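You operate a simulated robot arm through the tools that you are given. There is no shell and no other tool. Be economical: measure what you need, move in short steps, check, and stop when the job is done.

Carry out the task below with a simulated two-armed robot. There is one attempt and no reset: what you move stays moved.

TASK
Match the orange stop dial to the blue one and try the fork.
Fine: latch out, swing the handlebar fork to the orange stop, then swing the latch in and bring the fork straight till it catches.

The check looks at the end state, three seconds after you hand in, the way a careful person would. Anything else that was tipped, shoved, dropped, spilled or broken makes it a failure.

THE ROBOT
Two 7-joint arms with fingered hands on one trunk, on a base that drives. Base frame: it is fixed to the floor where the robot stands at the start and does not move with it; the origin is under the middle of the robot, x ahead of it, y to its left, z up. Lengths are in m, angles in degrees, forces in N, time in s.
The left shoulder is at the start at [0.023, 0.214, 1.244], the right one opposite. With the tool pointing down near the work surface each hand reaches from about 0.1 to 0.56 m from the robot's upright axis, wherever it stands, measured 20 degrees to its own side. Places, roughly: bar clamp lever [0.5, 0, 1.1]; bar switch [0.7, 0, 1.1]; blue stop dial [0.5, -0.1, 0.8]; brake dial [0.4, 0.2, 1.1]; brake lever [0.3, 0.1, 1.1]; fork latch [0.6, 0.1, 0.9]; fork with the handlebar [0.5, 0, 0.8]; fork with the tiller [-1.2, 1.2, 0.6]; gold top nut [0.6, 0.1, 1]; green lock tab [0.5, 0.1, 1]; handlebar [0.5, 0.1, 1.1]; orange stop dial [0.4, 0, 0.9]; red stop dial [-1.3, 1.3, 0.8]; silver top nut [-1.2, 1.3, 0.9]; white stop dial [-1.2, 1.2, 0.7]; yellow latch [-1.1, 1.4, 0.9]. Payload 3.3 kg a hand.
Tool frame (each hand has its own): the origin (TCP) lies between the finger pads and is the grasp point; the fingertips stand 0.026 m ahead of it; z points along the fingers, y is the line along which they close. Largest opening 0.132 m; the body of the gripper starts 0.073 m behind the TCP. The gripper is a hand of 2 fingers: y runs from the thumb to the fingers, the wrist lies at [0, 0, -0.224] in the tool frame.
Orientation is told as [roll, pitch, yaw] about the base's x, y, z axes, in that order, counted from this pose: with the fingers straight down and closing along the base's y, the tool's x points along the base's -x, its y along +y and its z along -z.

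THE INTERFACE
- The arms move only by the tool drive_tool. It takes "left_series", "right_series" or both (then of equal length, played together; a hand with none holds still); each is a list of rows, each a list of 6 numbers: the shift along the base's x, y, z in units of 25 mm (1.0 is 25 mm), then the turn, a rotation vector about the base's x, y, z in units of 4 degrees (1.0 is 4 degrees). In form: [[dx, dy, dz, rx, ry, rz], ...]. A call has 1 to 10 rows; each row shifts and turns the commanded pose from where the row before left it. A call with a number of a shift or a turn outside -1 to 1 is refused whole. Each row takes 0.2 s and may step no farther than 0.05 m and 8.6 degrees from the row before; otherwise, the whole call is refused. A pose out of reach is approached as far as the arm can. The call stops where the force on the tool passes 90 N (or 10 N more than at its start, if that is more) or the arm is blocked; 0.2 s more then pass. In this call time passes only in rows, and 0.2 s behind the last. It gives the time, the measured TCP pose, the force on the tool (base axes), the opening and the grip force at its end, in the units of the frame above (readings bear some noise), with the torque about the TCP (base axes, N m) and any sound that the robot's microphone picked up.
- Cameras (640 x 400 px; columns grow to the right, rows downward): "scene" is now at [0.0976, 0.0094, 1.4054]; the picture's right is [0.15, -0.99, 0.00], its down [-0.67, -0.10, -0.73] and it looks along [0.73, 0.11, -0.68] (base axes); focal length 247 px, centre (320, 200). "left" rides on the left gripper at [-0.065, -0.003, -0.099] in its tool frame; the picture's right is [0.04, -1.00, 0.00], its down [0.83, 0.03, -0.55] and it looks along [0.55, 0.02, 0.83] (tool axes); focal length 261 px, centre (320, 200). "right" rides on the right gripper at [0.066, -0.003, -0.099] in its tool frame; the picture's right is [0.04, 1.00, 0.00], its down [-0.83, 0.03, -0.55] and it looks along [-0.55, 0.02, 0.83] (tool axes); focal length 261 px, centre (320, 200). There is no depth. A picture from a camera that has moved, and an enlarged one, comes with that camera's place and axes in the base frame and with its lens.
- get_image(camera): a new picture of that camera. The clock stands still meanwhile.
- slide_trunk(by): slides the trunk up (or, below 0, down) by that many m; the arms and the scene camera ride with it, the base frame stays. It gives what a move gives, with no picture.
- drive_base(legs): drives the robot by 1 to 6 legs, each [ahead, left, turn to the left] in m, m and degrees, along the robot's own axes; the way and the turn of a leg run together, so that a leg with both is an arc; at most 1.5 m and 180 degrees a leg. The arms and the cameras ride along, it lands a little off, and it stops where it bumps. It gives what a move gives.
- set_fingers(finger1, thumb_bend, hand): sets how far each is bent, from 0 (flat) to 1 (curled in); at 0.3 the hand is open as for a grip, at 0.7 the pads meet at the TCP. One left out holds its place. A second passes; each finger stops where it meets its share of the squeeze, and holds until it gets a number again. It is the only way to open and close the hand. It gives what a move gives, with no picture; readings hold the bend of each and the force on the fingers (four entries, about 0 where the hand has none), thumb and palm.
- pan_tilt(pan, tilt): turns the head with the scene camera to pan (to the left, within 86 degrees either way) and tilt (down, from -29 to 69), counted from straight ahead of the robot. It gives what a move gives.
- close_up(camera, box): a new picture of the part [left, top, right, bottom] of that camera's present view, enlarged. The clock stands still meanwhile.
- hand_in(): hands the job in; it is judged then, once.

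Go step by step. Nothing tells you exact positions but the pictures and the camera data: compare them with the known pose of the tool, close in by small moves and look again before you grip or let go. The budget is 120 turns and 92 pictures, counting those below and the enlarged ones. Unless the task says otherwise, let go and move clear before handing in, and close with one line.

The tools are called after ">>>" as name(argument=value, ...) on one line, values as JSON. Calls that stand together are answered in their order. drive_tool: Moves the arms, as the interface text tells. Its arguments: {"type":"object","properties":{"left_series":{"type":"array","items":{"type":"array","items":{"type":"number"}}},"right_series":{"type":"array","items":{"type":"array","items":{"type":"number"}}}},"required":[]} The other tools are called the same way: slide_trunk (by) slides the trunk up or down; set_fingers (finger1, thumb_bend, hand) moves the fingers one by one; drive_base (legs) drives the base; pan_tilt (pan, tilt) turns the head that bears the scene camera; get_image (camera) takes a picture; close_up (camera, box) takes an enlarged picture of a part of a camera's view; hand_in () hands the job in.

At the start:

```text
time_s: 0.0
left_position: [0.3758, 0.1581, 1.2249]
left_ee_rot: [0.0, 0.1, 0.0]
left_wrist_force: [0.0, 0.1, 1.3]
left_ft_torque: [-0.01, -0.03, -0.01]
left_finger_gap: 0.1319
left_finger_force: 0.0
left_shape: jaw
left_bend: [0.3, 0.3]
left_finger forces: [0.0, 0.1, 0.0, 0.0, 0.0, 0.0]
right_position: [0.383, -0.1406, 1.2058]
right_ee_rot: [0.0, 0.0, 0.0]
right_wrist_force: [0.1, 0.2, 0.2]
right_ft_torque: [0.01, 0.02, 0.0]
right_finger_gap: 0.1318
right_finger_force: 0.1
right_shape: jaw
right_bend: [0.3, 0.3]
right_finger forces: [0.1, 0.0, 0.0, 0.0, 0.1, 0.0]
trunk travel left (down, up): [-0.525, 0.236]
robot x, y, heading: [0.0043, 0.0015, -0.1]
head pan, tilt: [8.5, 42.7]
```

scene: 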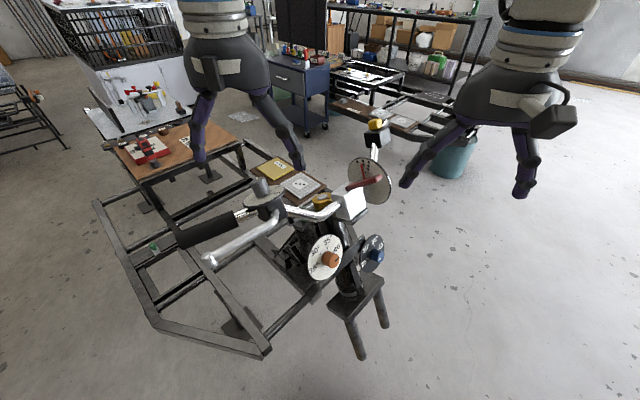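
right: 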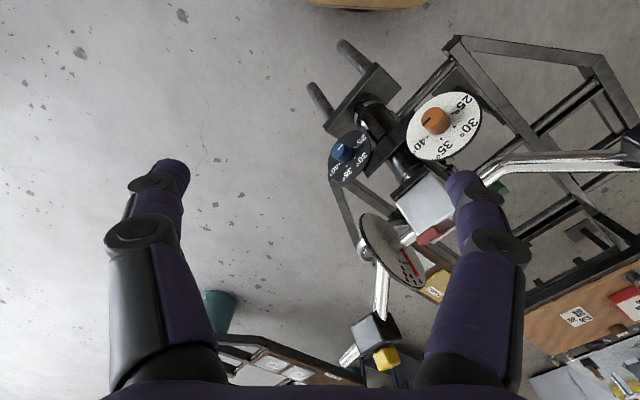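
left: 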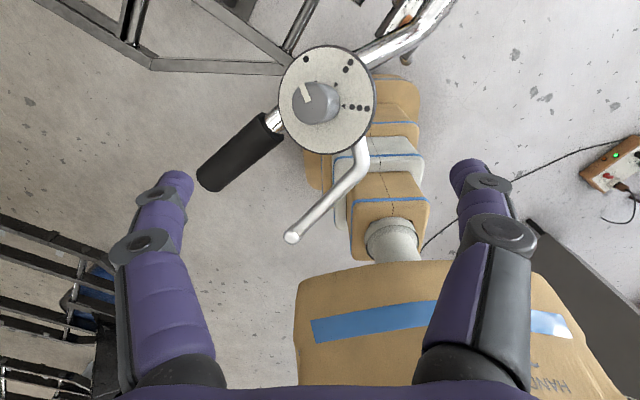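

I see the handlebar fork in front, with orange and blue dials on its head. I'll take enlarged views to read the dials and find the latch.

>>> close_up(camera="scene", box=[280, 210, 400, 300])

>>> close_up(camera="scene", box=[170, 110, 410, 270])

>>> close_up(camera="right", box=[300, 30, 500, 190])

```text
4.44 times, centred on (340, 255) of scene
camera zoom: at [0.0976, 0.0094, 1.4054], right [0.15, -0.99, 0.0], down [-0.67, -0.1, -0.73], along [0.73, 0.11, -0.68], focal length 1099 px, centre (231, -44)
```

zoom: 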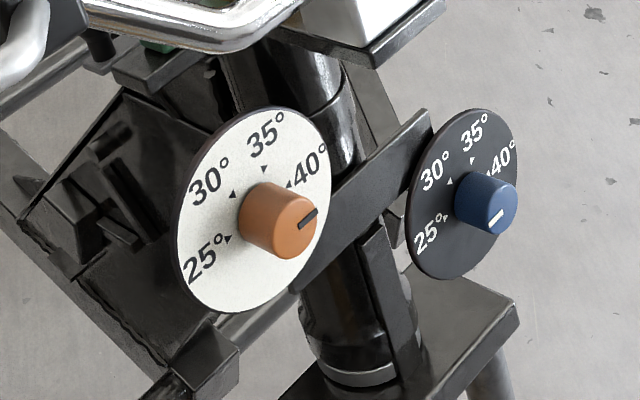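

```text
2.50 times, centred on (290, 190) of scene
camera zoom: at [0.0976, 0.0094, 1.4054], right [0.15, -0.99, 0.0], down [-0.67, -0.1, -0.73], along [0.73, 0.11, -0.68], focal length 618 px, centre (395, 225)
```

zoom: 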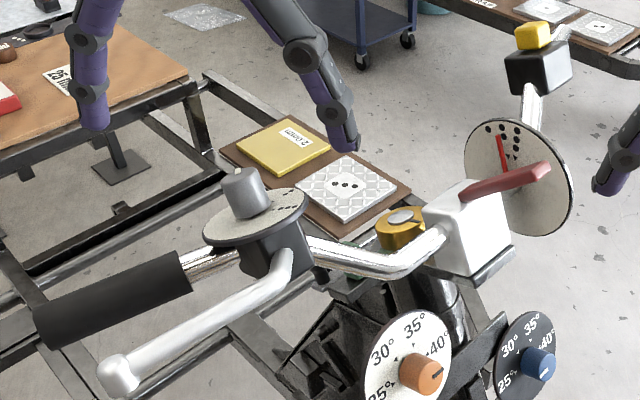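

```text
2.50 times, centred on (400, 110) of right
camera zoom: at [0.3179, -0.1436, 1.3031], right [-0.04, 1.0, 0.0], down [0.83, 0.04, 0.55], along [0.55, 0.02, -0.83], focal length 652 px, centre (120, 425)
```

zoom: 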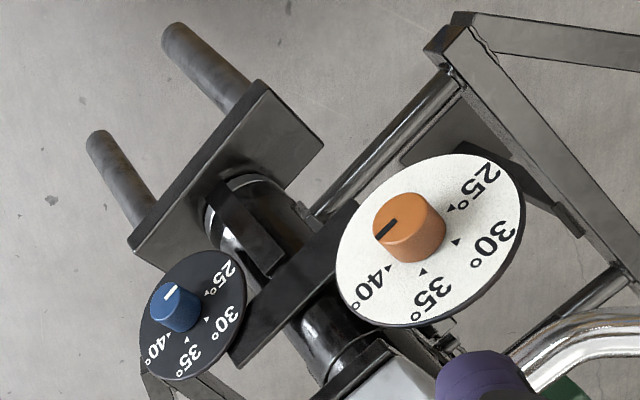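

The blue and orange pointers need a better angle, and the latch is hidden. I'll zoom in on several parts before moving anything.

>>> close_up(camera="scene", box=[265, 180, 385, 260])

>>> close_up(camera="right", box=[380, 130, 640, 290])

>>> close_up(camera="left", box=[200, 0, 460, 160])

```text
5.00 times, centred on (325, 220) of scene
camera zoom: at [0.0976, 0.0094, 1.4054], right [0.15, -0.99, 0.0], down [-0.67, -0.1, -0.73], along [0.73, 0.11, -0.68], focal length 1236 px, centre (295, 100)
```

zoom: 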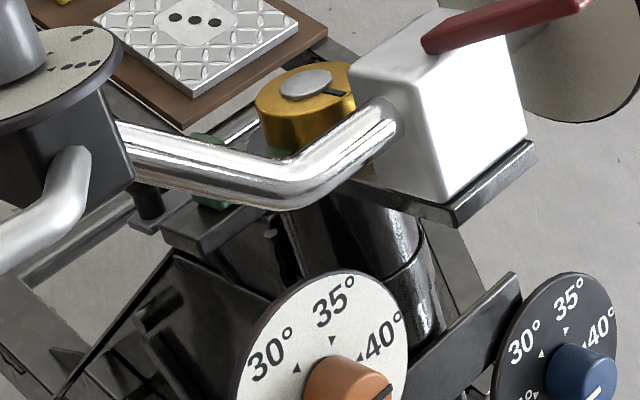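

```text
2.46 times, centred on (510, 210) of right
camera zoom: at [0.3179, -0.1436, 1.3031], right [-0.04, 1.0, 0.0], down [0.83, 0.04, 0.55], along [0.55, 0.02, -0.83], focal length 642 px, centre (-148, 175)
```

zoom: 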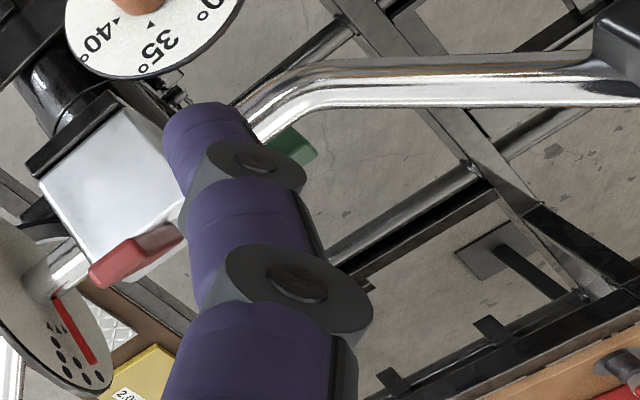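

```text
2.46 times, centred on (330, 80) of left
camera zoom: at [0.4431, 0.1539, 1.3239], right [-0.04, -1.0, 0.0], down [-0.83, 0.03, 0.55], along [-0.55, 0.02, -0.83], focal length 642 px, centre (295, 495)
```

zoom: 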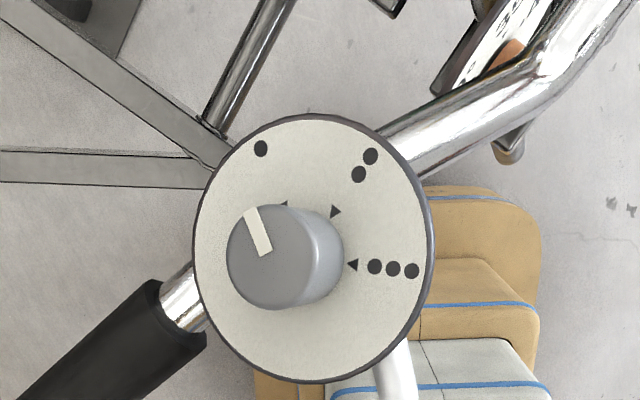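

The dials sit at about [0.43,0.05,0.91] (orange) and [0.52,-0.09,0.82] (blue). I'll bring the right hand's camera in front of and lower than the dials to read them, keeping well clear.

>>> drive_tool(right_series=[[-0.4, -0.3, -0.5, 0.03, -1, 1], [-0.4, -0.3, -0.9, 0.1, -0.99, 1], [-0.4, -0.3, -1, 0.17, -0.98, 1], [-0.4, -0.3, -1, 0.24, -0.97, 1], [-0.4, -0.2, -1, 0.31, -0.95, 1], [-0.4, -0.2, -1, 0.37, -0.93, 1], [-0.3, -0.2, -1, 0.44, -0.9, 1], [-0.2, -0.2, -1, 0, 0, 1], [-0.2, -0.2, -1, 0, 0, 1], [-0.2, -0.2, -1, 0, 0, 1]])

>>> get_image(camera="right")

>>> get_image(camera="scene")

```text
time_s: 2.2
left_position: [0.3778, 0.156, 1.2252]
left_ee_rot: [0.0, 0.1, 0.0]
left_wrist_force: [0.2, 0.5, -0.5]
left_ft_torque: [-0.01, 0.0, -0.01]
left_finger_gap: 0.1318
left_finger_force: 0.1
left_shape: jaw
left_bend: [0.3, 0.3]
left_finger forces: [0.0, 0.1, 0.0, 0.0, 0.1, 0.1]
right_position: [0.3061, -0.1748, 0.9887]
right_ee_rot: [-0.6, -22.0, 40.9]
right_wrist_force: [0.0, -0.5, 0.5]
right_ft_torque: [-0.01, -0.02, 0.03]
right_finger_gap: 0.1321
right_finger_force: 0.1
right_shape: jaw
right_bend: [0.3, 0.3]
right_finger forces: [0.0, 0.0, 0.1, 0.1, 0.1, 0.1]
right hand out of reach, approached as far as the arm can: row 6, 7, 8, 9
trunk travel left (down, up): [-0.525, 0.236]
robot x, y, heading: [-0.0, 0.0019, 0.1]
head pan, tilt: [8.5, 42.7]
```

```text
82 pictures are left
camera right: at [0.2336, -0.2422, 1.0544], right [-0.68, 0.73, -0.02], down [0.4, 0.4, 0.82], along [0.61, 0.55, -0.57], focal length 261 px, centre (320, 200)
```

right: 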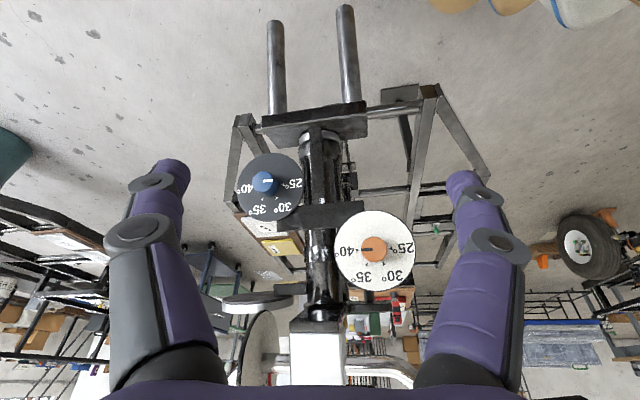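

```text
81 pictures are left
camera scene: at [0.0976, 0.009, 1.4054], right [0.15, -0.99, 0.0], down [-0.67, -0.1, -0.73], along [0.73, 0.11, -0.68], focal length 247 px, centre (320, 200)
```

scene: 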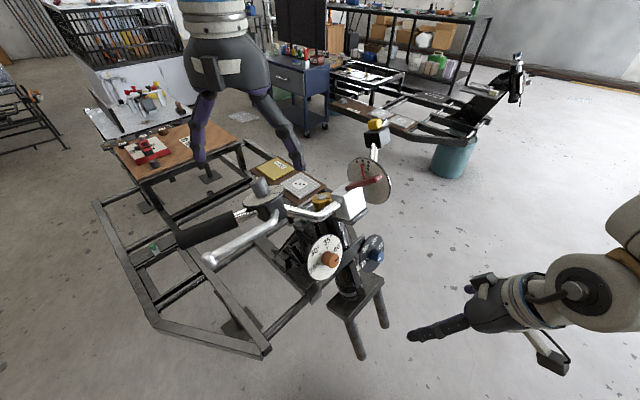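

>>> close_up(camera="right", box=[220, 130, 430, 300])

>>> close_up(camera="right", box=[230, 145, 310, 225])

>>> close_up(camera="right", box=[330, 200, 420, 290])

```text
2.35 times, centred on (325, 215) of right
camera zoom: at [0.2336, -0.2422, 1.0544], right [-0.68, 0.73, -0.02], down [0.4, 0.4, 0.82], along [0.61, 0.55, -0.57], focal length 613 px, centre (308, 165)
```

zoom: 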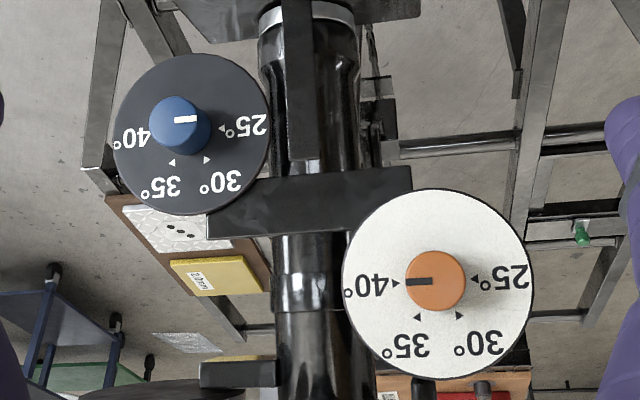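

```text
5.00 times, centred on (270, 185) of right
camera zoom: at [0.2336, -0.2422, 1.0544], right [-0.68, 0.73, -0.02], down [0.4, 0.4, 0.82], along [0.61, 0.55, -0.57], focal length 1303 px, centre (570, 275)
```

zoom: 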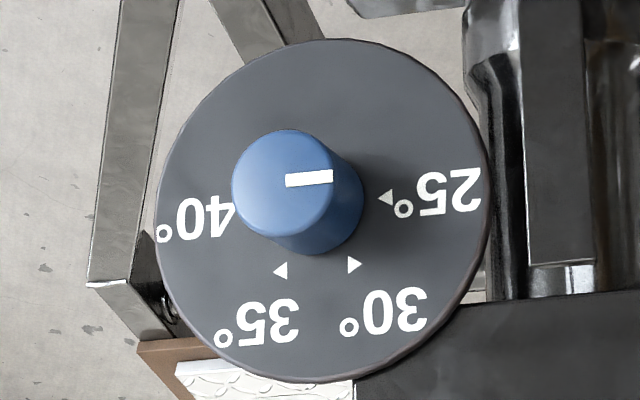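

```text
4.44 times, centred on (375, 245) of right
camera zoom: at [0.2336, -0.2422, 1.0544], right [-0.68, 0.73, -0.02], down [0.4, 0.4, 0.82], along [0.61, 0.55, -0.57], focal length 1158 px, centre (76, 0)
```

zoom: 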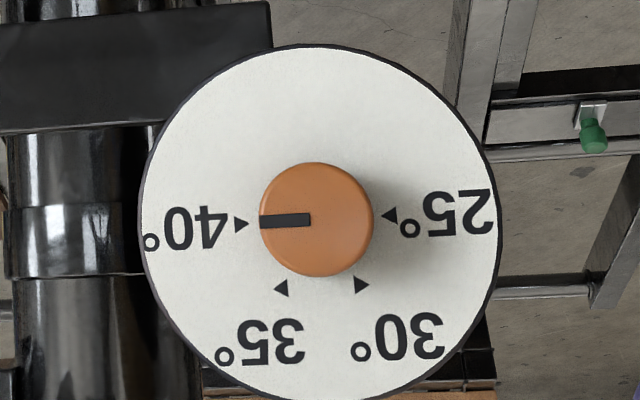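

Blue reads 25°, orange reads 40°, so orange has to go to 25° (half a turn through 35 and 30). Next I'll look for the latch by swinging the left hand's camera round to the left side.

>>> drive_tool(left_series=[[0.3, 0.7, 0, 0, 0, 1], [0.3, 0.7, 0, 0, 0, 1], [0.3, 0.7, 0, 0, 0, 1], [0.3, 0.7, 0, 0, 0, 1], [0.3, 0.7, 0, 0, 0, 1], [0.3, 0.7, 0, 0, 0, 1], [0.3, 0.7, 0, 0, 0, 1], [0.3, 0.7, 0, 0, 0, 1], [0, 0.7, 0, 0, 0, 1], [0, 0.7, 0, 0, 0, 1]])

>>> drive_tool(left_series=[[0, 0, 0, 0, 0, 1], [0, 0, 0, 0, 0, 1], [0, 0, 0, 0, 0, 1], [0, 0, 0, 0, 0, 1], [0, 0, 0, 0, 0, 1], [0, 0, 0, 0, 0, 1], [0, 0, 0, 0, 0, 1], [0, 0, 0, 0, 0, 1], [0, 0, 0, 0, 0, 1], [0, 0, 0, 0, 0, 1]])

>>> get_image(camera="left")

```text
time_s: 4.4
left_position: [0.4548, 0.289, 1.2137]
left_ee_rot: [-0.1, -1.7, 35.7]
left_wrist_force: [0.6, -0.8, -0.2]
left_ft_torque: [0.0, -0.01, 0.01]
left_finger_gap: 0.132
left_finger_force: 0.1
left_shape: jaw
left_bend: [0.3, 0.3]
left_finger forces: [0.0, 0.0, 0.0, 0.0, 0.0, 0.0]
left hand out of reach, approached as far as the arm can: row 8, 9, 10
right_position: [0.3056, -0.175, 0.9888]
right_ee_rot: [-0.4, -21.9, 40.7]
right_wrist_force: [0.1, 0.0, -0.6]
right_ft_torque: [-0.01, 0.01, -0.01]
right_finger_gap: 0.1319
right_finger_force: 0.0
right_shape: jaw
right_bend: [0.3, 0.3]
right_finger forces: [0.1, 0.1, 0.1, 0.1, 0.0, 0.0]
trunk travel left (down, up): [-0.525, 0.236]
robot x, y, heading: [-0.0007, 0.0019, -0.1]
head pan, tilt: [8.5, 42.7]
```

```text
time_s: 6.6
left_position: [0.4703, 0.2634, 1.2106]
left_ee_rot: [-1.6, -4.5, 67.2]
left_wrist_force: [-0.2, -0.7, -0.1]
left_ft_torque: [-0.03, -0.03, -0.02]
left_finger_gap: 0.1318
left_finger_force: 0.1
left_shape: jaw
left_bend: [0.3, 0.3]
left_finger forces: [0.1, 0.1, 0.0, 0.1, 0.0, 0.0]
left hand out of reach, approached as far as the arm can: row 6, 7, 9, 10
right_position: [0.305, -0.1749, 0.9896]
right_ee_rot: [-0.5, -21.9, 40.7]
right_wrist_force: [-0.1, 0.5, -0.3]
right_ft_torque: [-0.02, -0.01, 0.01]
right_finger_gap: 0.132
right_finger_force: 0.0
right_shape: jaw
right_bend: [0.3, 0.3]
right_finger forces: [0.0, 0.0, 0.0, 0.0, 0.0, 0.0]
trunk travel left (down, up): [-0.525, 0.236]
robot x, y, heading: [-0.0024, -0.0015, -0.0]
head pan, tilt: [8.5, 42.7]
```

```text
77 pictures are left
camera left: at [0.4924, 0.3152, 1.3152], right [0.9, -0.43, 0.02], down [-0.38, -0.79, 0.48], along [-0.19, -0.45, -0.87], focal length 261 px, centre (320, 200)
```

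left: 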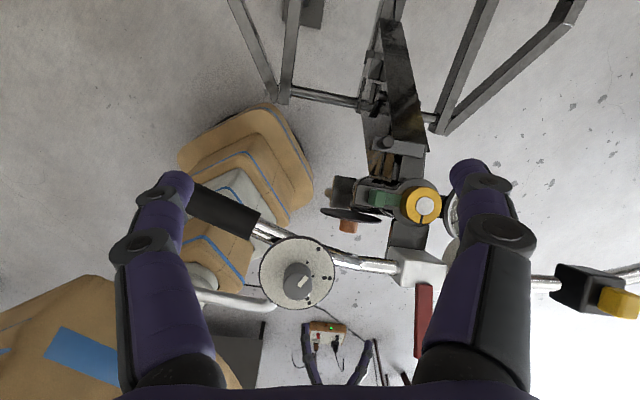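

>>> close_up(camera="left", box=[310, 100, 470, 290])

>>> close_up(camera="left", box=[320, 150, 460, 240])

```text
2.11 times, centred on (390, 195) of left
camera zoom: at [0.4924, 0.3152, 1.3152], right [0.9, -0.43, 0.02], down [-0.38, -0.79, 0.48], along [-0.19, -0.45, -0.87], focal length 549 px, centre (173, 210)
```

zoom: 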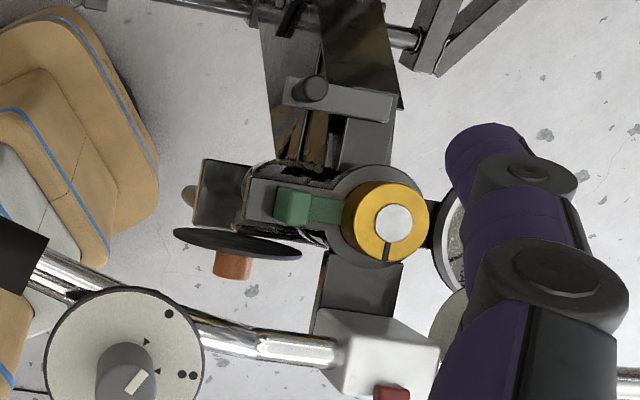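

```text
4.44 times, centred on (390, 195) of left
camera zoom: at [0.4924, 0.3152, 1.3152], right [0.9, -0.43, 0.02], down [-0.38, -0.79, 0.48], along [-0.19, -0.45, -0.87], focal length 1158 px, centre (9, 222)
```

zoom: 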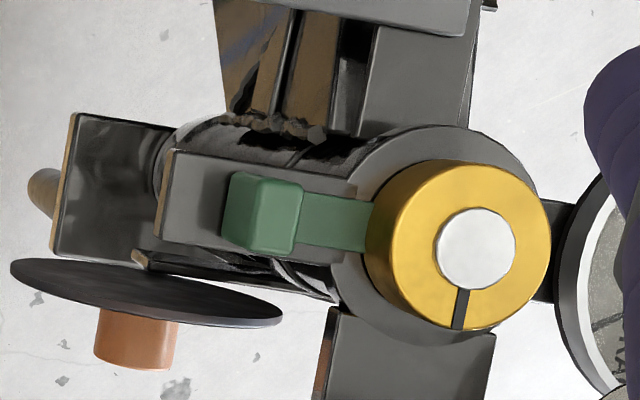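

>>> close_up(camera="left", box=[360, 100, 430, 160])

>>> close_up(camera="scene", box=[275, 210, 345, 260])

```text
6.67 times, centred on (395, 130) of left
camera zoom: at [0.4924, 0.3152, 1.3152], right [0.9, -0.43, 0.02], down [-0.38, -0.79, 0.48], along [-0.19, -0.45, -0.87], focal length 1738 px, centre (-180, 667)
```

zoom: 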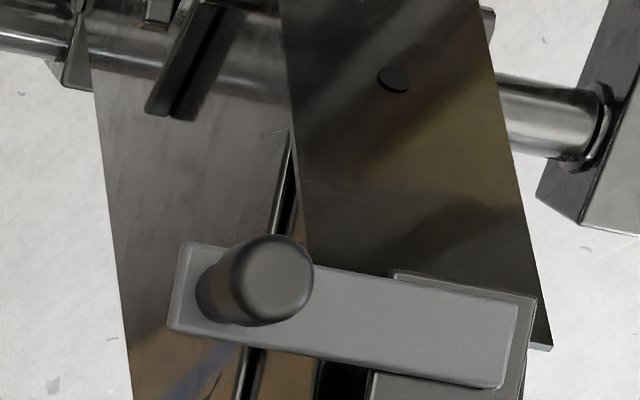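

```text
8.00 times, centred on (310, 235) of scene
camera zoom: at [0.0975, 0.0099, 1.4055], right [0.15, -0.99, 0.0], down [-0.67, -0.1, -0.73], along [0.73, 0.11, -0.68], focal length 1978 px, centre (400, -80)
```

zoom: 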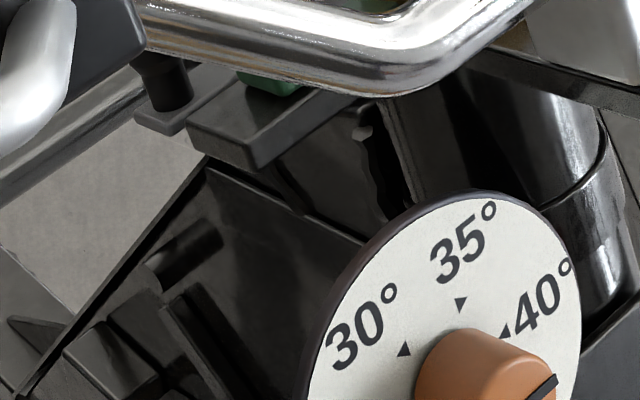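

The latch seems to be the flat bar with a black peg behind the head (peg near [0.54,0.16,0.91]). First the dial: it faces about (-0.48,-0.79,0.40), so I'll pull the left hand up and drive the base round so the right arm faces the dial squarely.

>>> drive_tool(left_series=[[-0.5, 0.2, 0.6, 0, 0, -1], [-0.6, 0.2, 0.6, 0, 0, -1], [-0.7, 0.2, 0.6, 0, 0, -1], [-0.7, 0.2, 0.4, 0, 0, -1], [-0.7, 0.2, 0.2, 0, 0, -1], [-0.7, 0.2, 0, 0, 0, -1], [-0.7, 0, 0, 0, 0, -1], [-0.7, 0, 0, 0, 0, -1], [-0.7, 0, 0, 0, 0, -1], [-0.7, 0, 0, 0, 0, -1]])

>>> drive_base(legs=[[-0.1, -0.4, 0], [0, 0, 59]])

>>> pan_tilt(pan=-10, tilt=35)

>>> get_image(camera="scene")

```text
time_s: 8.8
left_position: [0.3019, 0.2941, 1.2676]
left_ee_rot: [-1.5, -4.6, 27.0]
left_wrist_force: [-0.2, 0.4, -1.4]
left_ft_torque: [0.02, -0.04, -0.01]
left_finger_gap: 0.1317
left_finger_force: 0.0
left_shape: jaw
left_bend: [0.3, 0.3]
left_finger forces: [0.0, 0.0, 0.0, 0.0, 0.1, 0.0]
right_position: [0.305, -0.1759, 0.9893]
right_ee_rot: [-0.4, -21.9, 40.7]
right_wrist_force: [-0.7, 0.0, -0.1]
right_ft_torque: [-0.01, -0.01, 0.01]
right_finger_gap: 0.132
right_finger_force: 0.0
right_shape: jaw
right_bend: [0.3, 0.3]
right_finger forces: [0.0, 0.0, 0.0, 0.1, 0.0, 0.0]
trunk travel left (down, up): [-0.525, 0.236]
robot x, y, heading: [0.0, 0.0009, 0.2]
head pan, tilt: [8.5, 42.7]
```

```text
time_s: 13.9
left_position: [-0.1818, 0.0071, 1.269]
left_ee_rot: [-1.5, -4.6, 83.7]
left_wrist_force: [0.3, 0.0, -0.5]
left_ft_torque: [0.0, -0.06, -0.02]
left_finger_gap: 0.1318
left_finger_force: 0.1
left_shape: jaw
left_bend: [0.3, 0.3]
left_finger forces: [0.0, 0.0, 0.1, 0.0, 0.0, 0.1]
right_position: [0.2117, -0.2475, 0.9896]
right_ee_rot: [-0.4, -21.9, 97.3]
right_wrist_force: [1.2, 0.1, 0.2]
right_ft_torque: [0.04, -0.02, -0.02]
right_finger_gap: 0.132
right_finger_force: 0.0
right_shape: jaw
right_bend: [0.3, 0.3]
right_finger forces: [0.1, 0.1, 0.0, 0.0, 0.0, 0.1]
trunk travel left (down, up): [-0.525, 0.236]
robot x, y, heading: [-0.1054, -0.406, 56.4]
head pan, tilt: [8.5, 42.7]
```

```text
time_s: 14.7
left_position: [-0.1814, 0.0074, 1.2686]
left_ee_rot: [-1.5, -4.5, 83.7]
left_wrist_force: [-0.2, 0.7, -1.4]
left_ft_torque: [-0.01, -0.02, -0.03]
left_finger_gap: 0.1317
left_finger_force: 0.0
left_shape: jaw
left_bend: [0.3, 0.3]
left_finger forces: [0.0, 0.1, 0.0, 0.0, 0.1, 0.0]
right_position: [0.2113, -0.2486, 0.9894]
right_ee_rot: [-0.4, -21.9, 97.3]
right_wrist_force: [0.4, -0.4, -0.6]
right_ft_torque: [-0.03, 0.01, 0.02]
right_finger_gap: 0.1321
right_finger_force: 0.0
right_shape: jaw
right_bend: [0.3, 0.3]
right_finger forces: [0.0, 0.0, 0.0, 0.0, 0.0, 0.0]
trunk travel left (down, up): [-0.525, 0.236]
robot x, y, heading: [-0.1042, -0.4078, 56.5]
head pan, tilt: [-10.0, 35.0]
```

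```text
72 pictures are left
camera scene: at [-0.0339, -0.3334, 1.4169], right [0.73, -0.69, 0.0], down [-0.39, -0.42, -0.82], along [0.56, 0.6, -0.57], focal length 247 px, centre (320, 200)
```

scene: 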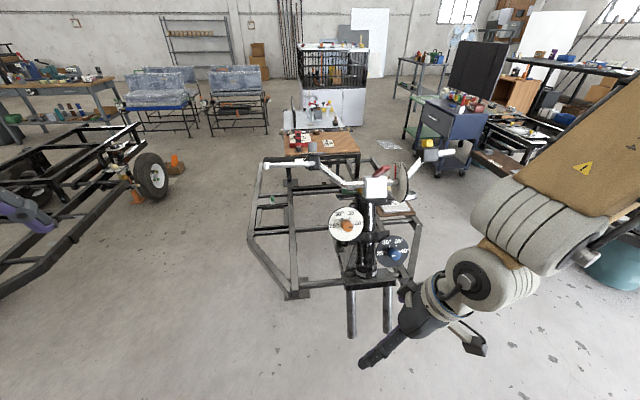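

Now the bike is squarely ahead. I'll lower the trunk and point the right hand at the orange knob, stopping short of it.

>>> slide_trunk(by=-0.2)

>>> drive_tool(right_series=[[0.3, 0.3, 0.8, 0.996, 0.087, -1], [0.3, 0.3, 0.8, 1, 0.017, -1], [0.3, 0.3, 0.8, 0.999, -0.052, -1], [0.3, 0.3, 0.8, 0.993, -0.12, -1], [0.3, 0.3, 0.8, 0.982, -0.19, -1], [0.3, 0.3, 0.8, 0.966, -0.26, -1], [0.4, 0.4, 0.8, 0.946, -0.33, -1], [0.4, 0.4, 0.7, 0.92, -0.39, -1], [0.4, 0.4, 0.6, 0.89, -0.45, -1], [0.4, 0.4, 0.3, 0.87, -0.5, -0.6]])

>>> get_image(camera="right")

>>> get_image(camera="scene")

```text
time_s: 16.9
left_position: [-0.1729, 0.0203, 1.0466]
left_ee_rot: [0.4, -0.8, 83.6]
left_wrist_force: [0.0, -0.7, 0.9]
left_ft_torque: [0.02, -0.05, -0.01]
left_finger_gap: 0.1317
left_finger_force: 0.0
left_shape: jaw
left_bend: [0.3, 0.3]
left_finger forces: [0.0, 0.0, 0.1, 0.0, 0.1, 0.1]
right_position: [0.2098, -0.2506, 0.7705]
right_ee_rot: [2.3, -18.7, 96.4]
right_wrist_force: [0.3, -0.3, 0.5]
right_ft_torque: [0.0, -0.01, 0.0]
right_finger_gap: 0.1321
right_finger_force: 0.1
right_shape: jaw
right_bend: [0.3, 0.3]
right_finger forces: [0.0, 0.0, 0.1, 0.0, 0.1, 0.0]
trunk travel left (down, up): [-0.325, 0.436]
robot x, y, heading: [-0.102, -0.4074, 56.6]
head pan, tilt: [-10.0, 35.0]
```

```text
time_s: 19.1
left_position: [-0.1714, 0.0216, 1.0461]
left_ee_rot: [0.3, -0.8, 83.6]
left_wrist_force: [0.4, 0.1, -0.5]
left_ft_torque: [0.01, 0.01, -0.02]
left_finger_gap: 0.1319
left_finger_force: 0.1
left_shape: jaw
left_bend: [0.3, 0.3]
left_finger forces: [0.1, 0.0, 0.1, 0.0, 0.1, 0.1]
right_position: [0.3112, -0.1264, 0.9458]
right_ee_rot: [3.3, -58.8, 57.3]
right_wrist_force: [-0.6, -0.1, 0.8]
right_ft_torque: [-0.01, 0.0, -0.05]
right_finger_gap: 0.1318
right_finger_force: 0.0
right_shape: jaw
right_bend: [0.3, 0.3]
right_finger forces: [0.0, 0.0, 0.0, 0.0, 0.0, 0.0]
right hand out of reach, approached as far as the arm can: row 1, 2, 3, 4, 5, 6
trunk travel left (down, up): [-0.325, 0.436]
robot x, y, heading: [-0.105, -0.404, 56.7]
head pan, tilt: [-10.0, 35.0]
```

```text
71 pictures are left
camera right: at [0.2547, -0.2318, 0.9378], right [-0.88, 0.48, -0.01], down [-0.03, -0.04, 1.0], along [0.48, 0.88, 0.04], focal length 261 px, centre (320, 200)
```

right: 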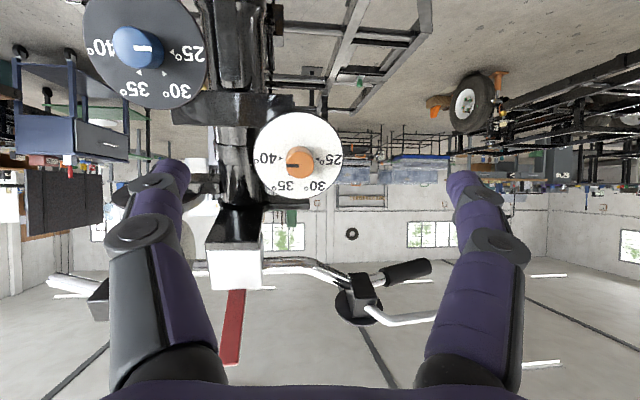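

```text
70 pictures are left
camera scene: at [-0.0205, -0.3132, 1.2156], right [0.73, -0.69, 0.0], down [-0.39, -0.42, -0.82], along [0.56, 0.59, -0.57], focal length 247 px, centre (320, 200)
```

scene: 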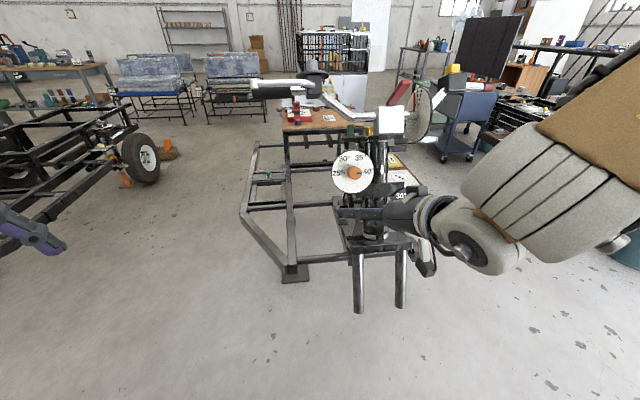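

>>> close_up(camera="right", box=[240, 100, 360, 210])

>>> close_up(camera="scene", box=[320, 130, 420, 230])

```text
3.64 times, centred on (300, 155) of right
camera zoom: at [0.2547, -0.2318, 0.9378], right [-0.88, 0.48, -0.01], down [-0.03, -0.04, 1.0], along [0.48, 0.88, 0.04], focal length 948 px, centre (393, 364)
```

zoom: 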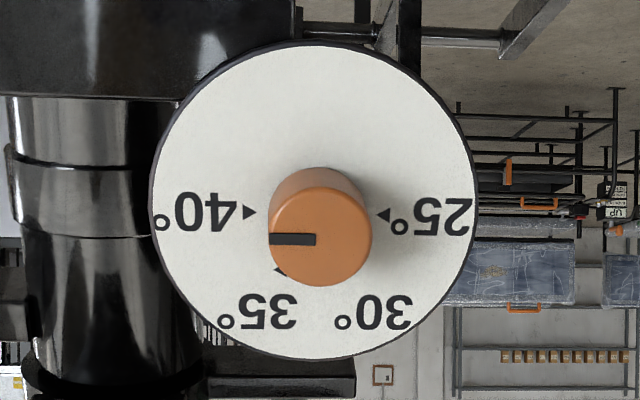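

```text
4.00 times, centred on (370, 180) of scene
camera zoom: at [-0.0205, -0.3132, 1.2156], right [0.73, -0.69, 0.0], down [-0.39, -0.42, -0.82], along [0.56, 0.59, -0.57], focal length 989 px, centre (120, 280)
```

zoom: 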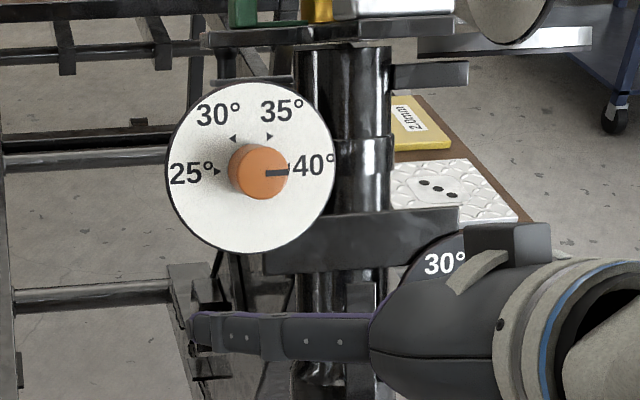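

The orange knob face centre is near [0.418,0.02,0.913], facing (-0.5,-0.76,0.42). I'll half-close the right fingers and move to about 6 cm in front of it.

>>> set_fingers(hand="right", finger1=0.5, thumb_bend=0.5)

>>> drive_tool(right_series=[[0.62, 0.8, -0.06, 0.25, -0.16, 0], [0.62, 0.8, -0.06, 0.25, -0.16, 0], [0.62, 0.8, -0.06, 0.25, -0.16, 0], [0.62, 0.8, -0.06, 0.25, -0.16, 0], [0.62, 0.8, -0.06, 0.25, -0.16, 0]])

>>> get_image(camera="right")

>>> close_up(camera="scene", box=[300, 110, 440, 210])

```text
time_s: 20.1
left_position: [-0.1724, 0.0197, 1.0458]
left_ee_rot: [0.5, -0.8, 83.6]
left_wrist_force: [0.5, 0.5, 0.7]
left_ft_torque: [-0.01, 0.01, 0.01]
left_finger_gap: 0.1317
left_finger_force: 0.1
left_shape: jaw
left_bend: [0.3, 0.3]
left_finger forces: [0.1, 0.0, 0.0, 0.1, 0.1, 0.0]
right_position: [0.3115, -0.1272, 0.9439]
right_ee_rot: [3.2, -58.8, 57.4]
right_wrist_force: [0.6, 0.1, -0.3]
right_ft_torque: [0.0, 0.01, -0.01]
right_finger_gap: 0.067
right_finger_force: 0.1
right_shape: fingers
right_bend: [0.5, 0.5]
right_finger forces: [0.0, 0.0, 0.0, 0.0, 0.0, 0.1]
trunk travel left (down, up): [-0.325, 0.436]
robot x, y, heading: [-0.101, -0.4061, 56.5]
head pan, tilt: [-10.0, 35.0]
```

```text
time_s: 21.3
left_position: [-0.1712, 0.0217, 1.0455]
left_ee_rot: [0.5, -0.8, 83.6]
left_wrist_force: [-0.1, -0.7, -0.3]
left_ft_torque: [-0.02, -0.01, -0.01]
left_finger_gap: 0.1319
left_finger_force: 0.0
left_shape: jaw
left_bend: [0.3, 0.3]
left_finger forces: [0.0, 0.0, 0.1, 0.0, 0.1, 0.1]
right_position: [0.3891, -0.0255, 0.937]
right_ee_rot: [3.1, -64.8, 57.4]
right_wrist_force: [-1.4, -0.2, 0.3]
right_ft_torque: [0.03, 0.0, 0.01]
right_finger_gap: 0.0669
right_finger_force: 0.0
right_shape: fingers
right_bend: [0.5, 0.5]
right_finger forces: [0.0, 0.1, 0.0, 0.1, 0.1, 0.1]
trunk travel left (down, up): [-0.325, 0.436]
robot x, y, heading: [-0.1009, -0.406, 56.8]
head pan, tilt: [-10.0, 35.0]
```

```text
67 pictures are left
camera right: at [0.3334, -0.1291, 0.9185], right [-0.88, 0.48, -0.01], down [-0.08, -0.12, 0.99], along [0.47, 0.87, 0.15], focal length 261 px, centre (320, 200)
```

right: 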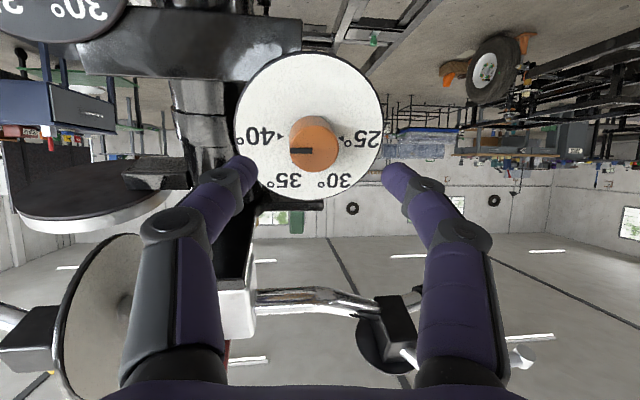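

```text
4.00 times, centred on (370, 160) of scene
camera zoom: at [-0.0202, -0.3133, 1.2156], right [0.73, -0.69, 0.0], down [-0.39, -0.42, -0.82], along [0.56, 0.59, -0.57], focal length 989 px, centre (120, 360)
```

zoom: 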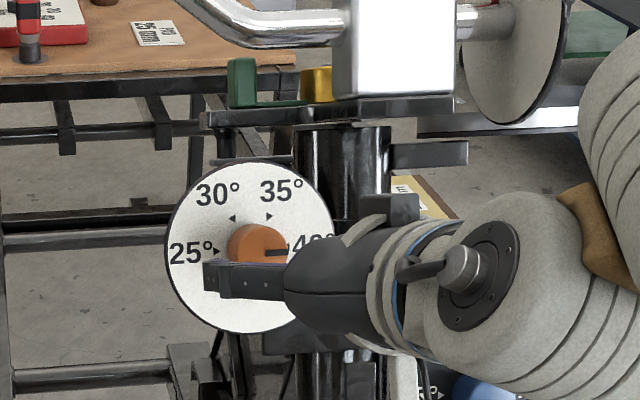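

Aligned with the knob axis; advancing about 57 mm along the tool axis in small steps.

>>> drive_tool(right_series=[[0.37, 0.58, -0.36, 0, 0, 0], [0.37, 0.58, -0.36, 0, 0, 0], [0.37, 0.58, -0.36, 0, 0, 0]])

>>> get_image(camera="right")

>>> close_up(camera="scene", box=[300, 110, 440, 210])

```text
time_s: 22.1
left_position: [-0.1721, 0.0212, 1.0457]
left_ee_rot: [0.5, -0.7, 83.5]
left_wrist_force: [-1.1, 0.1, -0.4]
left_ft_torque: [0.01, 0.0, 0.0]
left_finger_gap: 0.1319
left_finger_force: 0.1
left_shape: jaw
left_bend: [0.3, 0.3]
left_finger forces: [0.0, 0.0, 0.0, 0.0, 0.1, 0.0]
right_position: [0.4174, 0.0164, 0.9106]
right_ee_rot: [3.0, -64.8, 57.5]
right_wrist_force: [0.5, -0.7, 0.5]
right_ft_torque: [-0.01, 0.03, 0.01]
right_finger_gap: 0.0668
right_finger_force: 0.0
right_shape: fingers
right_bend: [0.5, 0.5]
right_finger forces: [0.1, 0.0, 0.0, 0.0, 0.0, 0.1]
trunk travel left (down, up): [-0.325, 0.436]
robot x, y, heading: [-0.1005, -0.4061, 56.8]
head pan, tilt: [-10.0, 35.0]
```

```text
65 pictures are left
camera right: at [0.3608, -0.0873, 0.8913], right [-0.88, 0.48, -0.01], down [-0.08, -0.12, 0.99], along [0.47, 0.87, 0.15], focal length 261 px, centre (320, 200)
```

right: 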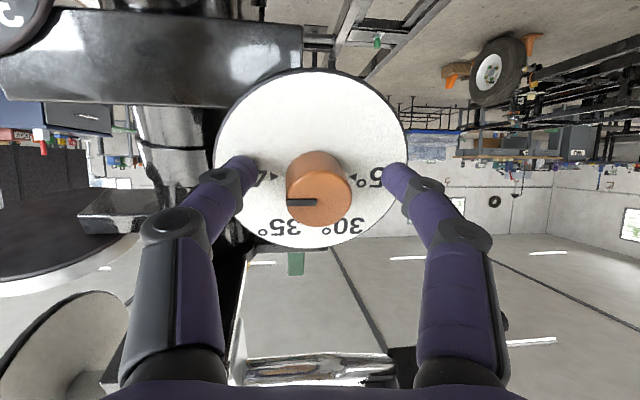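

```text
4.00 times, centred on (370, 160) of scene
camera zoom: at [-0.0203, -0.3133, 1.2156], right [0.73, -0.69, 0.0], down [-0.39, -0.42, -0.82], along [0.56, 0.59, -0.57], focal length 989 px, centre (120, 360)
```

zoom: 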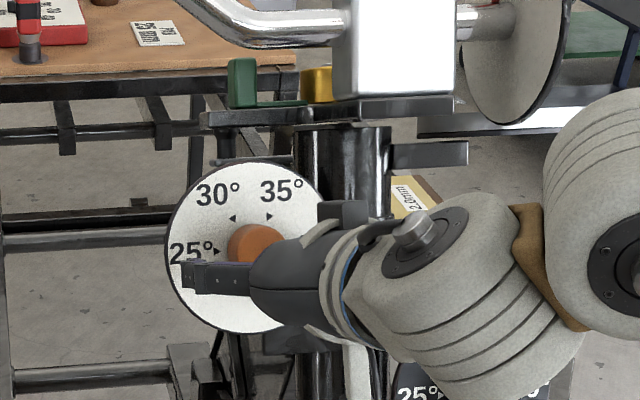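

Knob is centred between the fingers. A few millimetres further and then close gently.

>>> drive_tool(right_series=[[0.1, 0.16, -0.06, 0, 0, 0]])

>>> set_fingers(hand="right", finger1=0.63, thumb_bend=0.63)

>>> get_image(camera="right")

```text
time_s: 22.5
left_position: [-0.1737, 0.0174, 1.0474]
left_ee_rot: [0.4, -0.9, 83.6]
left_wrist_force: [-0.5, 0.6, -0.3]
left_ft_torque: [-0.01, -0.01, 0.0]
left_finger_gap: 0.132
left_finger_force: 0.0
left_shape: jaw
left_bend: [0.3, 0.3]
left_finger forces: [0.0, 0.1, 0.0, 0.0, 0.0, 0.0]
right_position: [0.4162, 0.0188, 0.9108]
right_ee_rot: [3.1, -64.8, 57.4]
right_wrist_force: [-13.2, -20.7, 2.4]
right_ft_torque: [-0.22, -0.04, -1.09]
right_finger_gap: 0.0672
right_finger_force: 11.7
right_shape: fingers
right_bend: [0.5, 0.5]
right_finger forces: [0.0, 0.0, 0.1, 0.0, 24.0, 0.0]
trunk travel left (down, up): [-0.325, 0.436]
robot x, y, heading: [-0.1053, -0.4066, 56.6]
head pan, tilt: [-10.0, 35.0]
```

```text
time_s: 23.5
left_position: [-0.1709, 0.0189, 1.0461]
left_ee_rot: [0.4, -0.8, 83.5]
left_wrist_force: [1.0, -1.3, -1.0]
left_ft_torque: [-0.01, 0.02, -0.01]
left_finger_gap: 0.1314
left_finger_force: 0.1
left_shape: jaw
left_bend: [0.3, 0.3]
left_finger forces: [0.0, 0.0, 0.0, 0.0, 0.0, 0.0]
right_position: [0.4191, 0.0211, 0.9095]
right_ee_rot: [3.2, -64.7, 57.3]
right_wrist_force: [0.8, -4.3, 4.1]
right_ft_torque: [0.01, -0.08, -0.14]
right_finger_gap: 0.0303
right_finger_force: 3.2
right_shape: fingers
right_bend: [0.62, 0.62]
right_finger forces: [0.9, 0.0, 0.1, 0.0, 5.4, 0.0]
trunk travel left (down, up): [-0.325, 0.436]
robot x, y, heading: [-0.1015, -0.4041, 56.4]
head pan, tilt: [-10.0, 35.0]
```

```text
63 pictures are left
camera right: at [0.363, -0.0834, 0.8904], right [-0.88, 0.48, -0.01], down [-0.08, -0.12, 0.99], along [0.47, 0.87, 0.15], focal length 261 px, centre (320, 200)
```

right: 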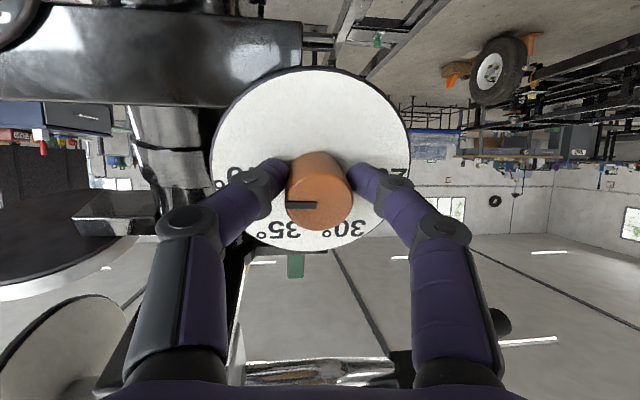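

A fingertip was brushing the dial plate; I back off 3 mm and then squeeze the knob.

>>> drive_tool(right_series=[[-0.07, -0.11, 0.05, 0, 0, 0]])

>>> set_fingers(hand="right", finger1=0.7, thumb_bend=0.7)

```text
time_s: 23.9
left_position: [-0.1715, 0.021, 1.0467]
left_ee_rot: [0.5, -0.7, 83.6]
left_wrist_force: [-1.4, -0.1, 0.7]
left_ft_torque: [-0.01, -0.02, 0.01]
left_finger_gap: 0.1319
left_finger_force: 0.0
left_shape: jaw
left_bend: [0.3, 0.3]
left_finger forces: [0.1, 0.0, 0.0, 0.0, 0.1, 0.0]
right_position: [0.4165, 0.0195, 0.9087]
right_ee_rot: [3.1, -64.7, 57.5]
right_wrist_force: [2.4, 0.9, -1.0]
right_ft_torque: [-0.04, -0.01, -0.02]
right_finger_gap: 0.0301
right_finger_force: 1.7
right_shape: fingers
right_bend: [0.62, 0.61]
right_finger forces: [0.5, 0.0, 0.1, 0.0, 2.8, 0.1]
trunk travel left (down, up): [-0.325, 0.436]
robot x, y, heading: [-0.101, -0.4067, 56.6]
head pan, tilt: [-10.0, 35.0]
```

```text
time_s: 24.9
left_position: [-0.1704, 0.0207, 1.0463]
left_ee_rot: [0.5, -0.8, 83.6]
left_wrist_force: [0.6, 0.1, 0.6]
left_ft_torque: [-0.03, 0.0, -0.02]
left_finger_gap: 0.1319
left_finger_force: 0.1
left_shape: jaw
left_bend: [0.3, 0.3]
left_finger forces: [0.0, 0.0, 0.0, 0.0, 0.0, 0.0]
right_position: [0.4169, 0.0178, 0.9085]
right_ee_rot: [3.1, -64.7, 57.4]
right_wrist_force: [4.6, -1.5, -4.1]
right_ft_torque: [-0.04, 0.07, -0.07]
right_finger_gap: 0.0269
right_finger_force: 8.3
right_shape: fingers
right_bend: [0.63, 0.64]
right_finger forces: [5.7, 0.1, 0.0, 0.1, 10.6, 0.0]
trunk travel left (down, up): [-0.325, 0.436]
robot x, y, heading: [-0.1038, -0.4078, 56.4]
head pan, tilt: [-10.0, 35.0]
```

Gripped (8 N). Turning counter-clockwise as seen from the front, about the knob axis.

>>> drive_tool(right_series=[[0, 0, 0, -0.487, -0.762, 0.426], [0, 0, 0, -0.487, -0.762, 0.426], [0, 0, 0, -0.487, -0.762, 0.426], [0, 0, 0, -0.487, -0.762, 0.426], [0, 0, 0, -0.487, -0.762, 0.426], [0, 0, 0, -0.487, -0.762, 0.426], [0, 0, 0, -0.487, -0.762, 0.426], [0, 0, 0, -0.487, -0.762, 0.426], [0, 0, 0, -0.487, -0.762, 0.426], [0, 0, 0, -0.487, -0.762, 0.426]])

>>> get_image(camera="right")

```text
time_s: 27.1
left_position: [-0.1694, 0.0194, 1.0467]
left_ee_rot: [0.6, -0.8, 83.6]
left_wrist_force: [0.5, 0.9, 0.0]
left_ft_torque: [0.01, -0.02, 0.02]
left_finger_gap: 0.1318
left_finger_force: 0.0
left_shape: jaw
left_bend: [0.3, 0.3]
left_finger forces: [0.0, 0.1, 0.1, 0.0, 0.1, 0.1]
right_position: [0.4198, 0.0168, 0.9098]
right_ee_rot: [-50.5, -43.8, 120.3]
right_wrist_force: [16.0, -14.4, -4.7]
right_ft_torque: [-0.08, -0.01, -0.6]
right_finger_gap: 0.0279
right_finger_force: 12.1
right_shape: fingers
right_bend: [0.64, 0.64]
right_finger forces: [5.0, 0.0, 0.1, 0.1, 19.6, 0.0]
trunk travel left (down, up): [-0.325, 0.436]
robot x, y, heading: [-0.1035, -0.4041, 56.5]
head pan, tilt: [-10.0, 35.0]
```

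```text
62 pictures are left
camera right: at [0.4015, -0.1011, 0.9094], right [-0.8, 0.12, -0.59], down [-0.58, 0.1, 0.81], along [0.15, 0.99, -0.01], focal length 261 px, centre (320, 200)
```

right: 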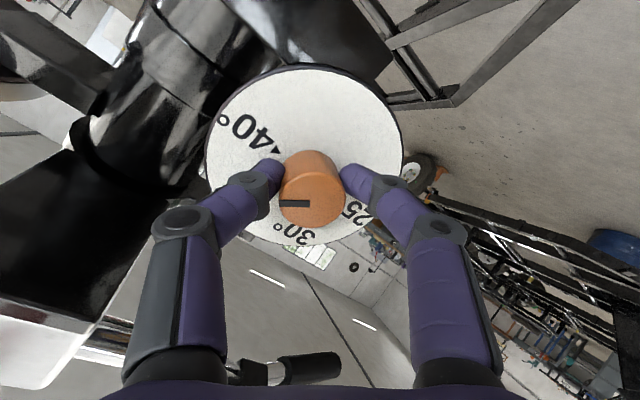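

The pointer turned 40° with the hand. Continue turning.

>>> drive_tool(right_series=[[0.03, -0.03, 0, -0.487, -0.762, 0.426], [0, 0, 0, -0.487, -0.762, 0.426], [0, 0, 0, -0.487, -0.762, 0.426], [0, 0, 0, -0.487, -0.762, 0.426], [0, 0, 0, -0.487, -0.762, 0.426], [0, 0, 0, -0.487, -0.762, 0.426], [0, 0, 0, -0.487, -0.762, 0.426], [0, 0, 0, -0.487, -0.762, 0.426], [0, 0, 0, -0.487, -0.762, 0.426], [0, 0, 0, -0.487, -0.762, 0.426]])

>>> get_image(camera="right")

```text
time_s: 29.3
left_position: [-0.1708, 0.0195, 1.0463]
left_ee_rot: [0.5, -1.0, 83.6]
left_wrist_force: [0.7, 0.0, -0.3]
left_ft_torque: [0.04, 0.02, 0.0]
left_finger_gap: 0.1318
left_finger_force: 0.1
left_shape: jaw
left_bend: [0.3, 0.3]
left_finger forces: [0.1, 0.1, 0.0, 0.0, 0.0, 0.0]
right_position: [0.4168, 0.0174, 0.9128]
right_ee_rot: [-61.6, -9.1, 143.2]
right_wrist_force: [13.1, -2.3, 12.7]
right_ft_torque: [0.29, -0.24, -0.31]
right_finger_gap: 0.0307
right_finger_force: 11.0
right_shape: fingers
right_bend: [0.66, 0.62]
right_finger forces: [3.8, 0.1, 0.0, 0.1, 18.3, 0.0]
trunk travel left (down, up): [-0.325, 0.436]
robot x, y, heading: [-0.0989, -0.4071, 56.7]
head pan, tilt: [-10.0, 35.0]
```

```text
61 pictures are left
camera right: at [0.4235, -0.0951, 0.9479], right [-0.36, -0.32, -0.87], down [-0.93, 0.07, 0.36], along [-0.06, 0.94, -0.32], focal length 261 px, centre (320, 200)
```

right: 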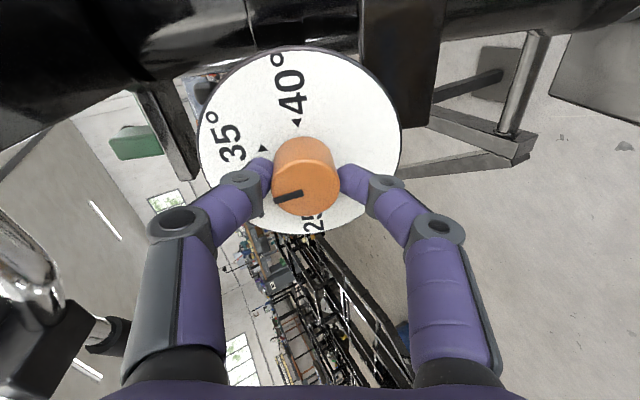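

>>> drive_tool(right_series=[[0, 0, 0, -0.487, -0.762, 0.426], [0, 0, 0, -0.487, -0.762, 0.426], [0, 0, 0, -0.487, -0.762, 0.426], [0, 0, 0, -0.487, -0.762, 0.426], [0, 0, 0, -0.487, -0.762, 0.426], [0, 0, 0, -0.487, -0.762, 0.426], [0, 0, 0, -0.487, -0.762, 0.426], [0, 0, 0, -0.487, -0.762, 0.426], [0, 0, 0, -0.487, -0.762, 0.426], [0, 0, 0, -0.487, -0.762, 0.426]])

>>> get_image(camera="right")

```text
time_s: 31.5
left_position: [-0.1725, 0.0211, 1.0459]
left_ee_rot: [0.4, -0.8, 83.6]
left_wrist_force: [0.4, -0.6, 0.1]
left_ft_torque: [-0.02, 0.02, 0.02]
left_finger_gap: 0.1318
left_finger_force: 0.0
left_shape: jaw
left_bend: [0.3, 0.3]
left_finger forces: [0.0, 0.0, 0.0, 0.0, 0.0, 0.0]
right_position: [0.4174, 0.0187, 0.9088]
right_ee_rot: [-58.3, 27.0, 161.2]
right_wrist_force: [-4.2, 5.3, 7.0]
right_ft_torque: [0.15, -0.06, 0.15]
right_finger_gap: 0.0287
right_finger_force: 9.4
right_shape: fingers
right_bend: [0.67, 0.62]
right_finger forces: [4.6, 0.0, 0.0, 0.0, 14.7, 0.0]
trunk travel left (down, up): [-0.325, 0.436]
robot x, y, heading: [-0.1045, -0.4063, 56.6]
head pan, tilt: [-10.0, 35.0]
```

```text
60 pictures are left
camera right: at [0.4217, -0.0716, 0.9858], right [0.23, -0.63, -0.74], down [-0.97, -0.19, -0.15], along [-0.05, 0.75, -0.66], focal length 261 px, centre (320, 200)
```

right: 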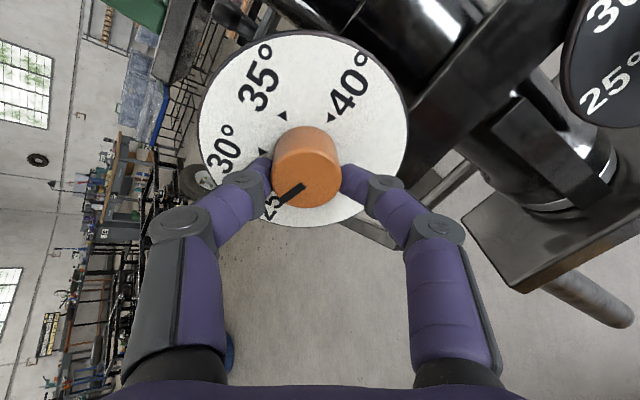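

>>> drive_tool(right_series=[[0, 0, 0, -0.487, -0.762, 0.426], [0, 0, 0, -0.487, -0.762, 0.426], [0, 0, 0, -0.487, -0.762, 0.426], [0, 0, 0, -0.487, -0.762, 0.426], [0, 0, 0, -0.487, -0.762, 0.426]])

>>> close_up(camera="right", box=[190, 20, 430, 230])

```text
time_s: 32.7
left_position: [-0.1734, 0.0214, 1.0464]
left_ee_rot: [0.4, -0.8, 83.6]
left_wrist_force: [0.1, -0.3, -1.2]
left_ft_torque: [0.01, -0.01, -0.01]
left_finger_gap: 0.1319
left_finger_force: 0.0
left_shape: jaw
left_bend: [0.3, 0.3]
left_finger forces: [0.1, 0.0, 0.1, 0.0, 0.0, 0.0]
right_position: [0.4163, 0.0186, 0.9095]
right_ee_rot: [-50.7, 44.1, 174.3]
right_wrist_force: [-1.3, 4.6, 4.2]
right_ft_torque: [0.09, 0.01, -0.02]
right_finger_gap: 0.0283
right_finger_force: 7.5
right_shape: fingers
right_bend: [0.66, 0.63]
right_finger forces: [5.9, 0.0, 0.0, 0.0, 10.8, 0.0]
trunk travel left (down, up): [-0.325, 0.436]
robot x, y, heading: [-0.099, -0.4088, 56.8]
head pan, tilt: [-10.0, 35.0]
```

```text
1.90 times, centred on (310, 125) of right
camera zoom: at [0.4115, -0.0574, 1.0002], right [0.5, -0.69, -0.53], down [-0.86, -0.36, -0.35], along [0.04, 0.63, -0.78], focal length 496 px, centre (339, 343)
```

zoom: 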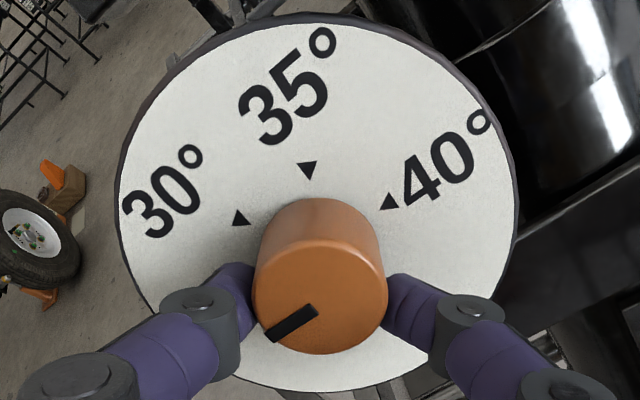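

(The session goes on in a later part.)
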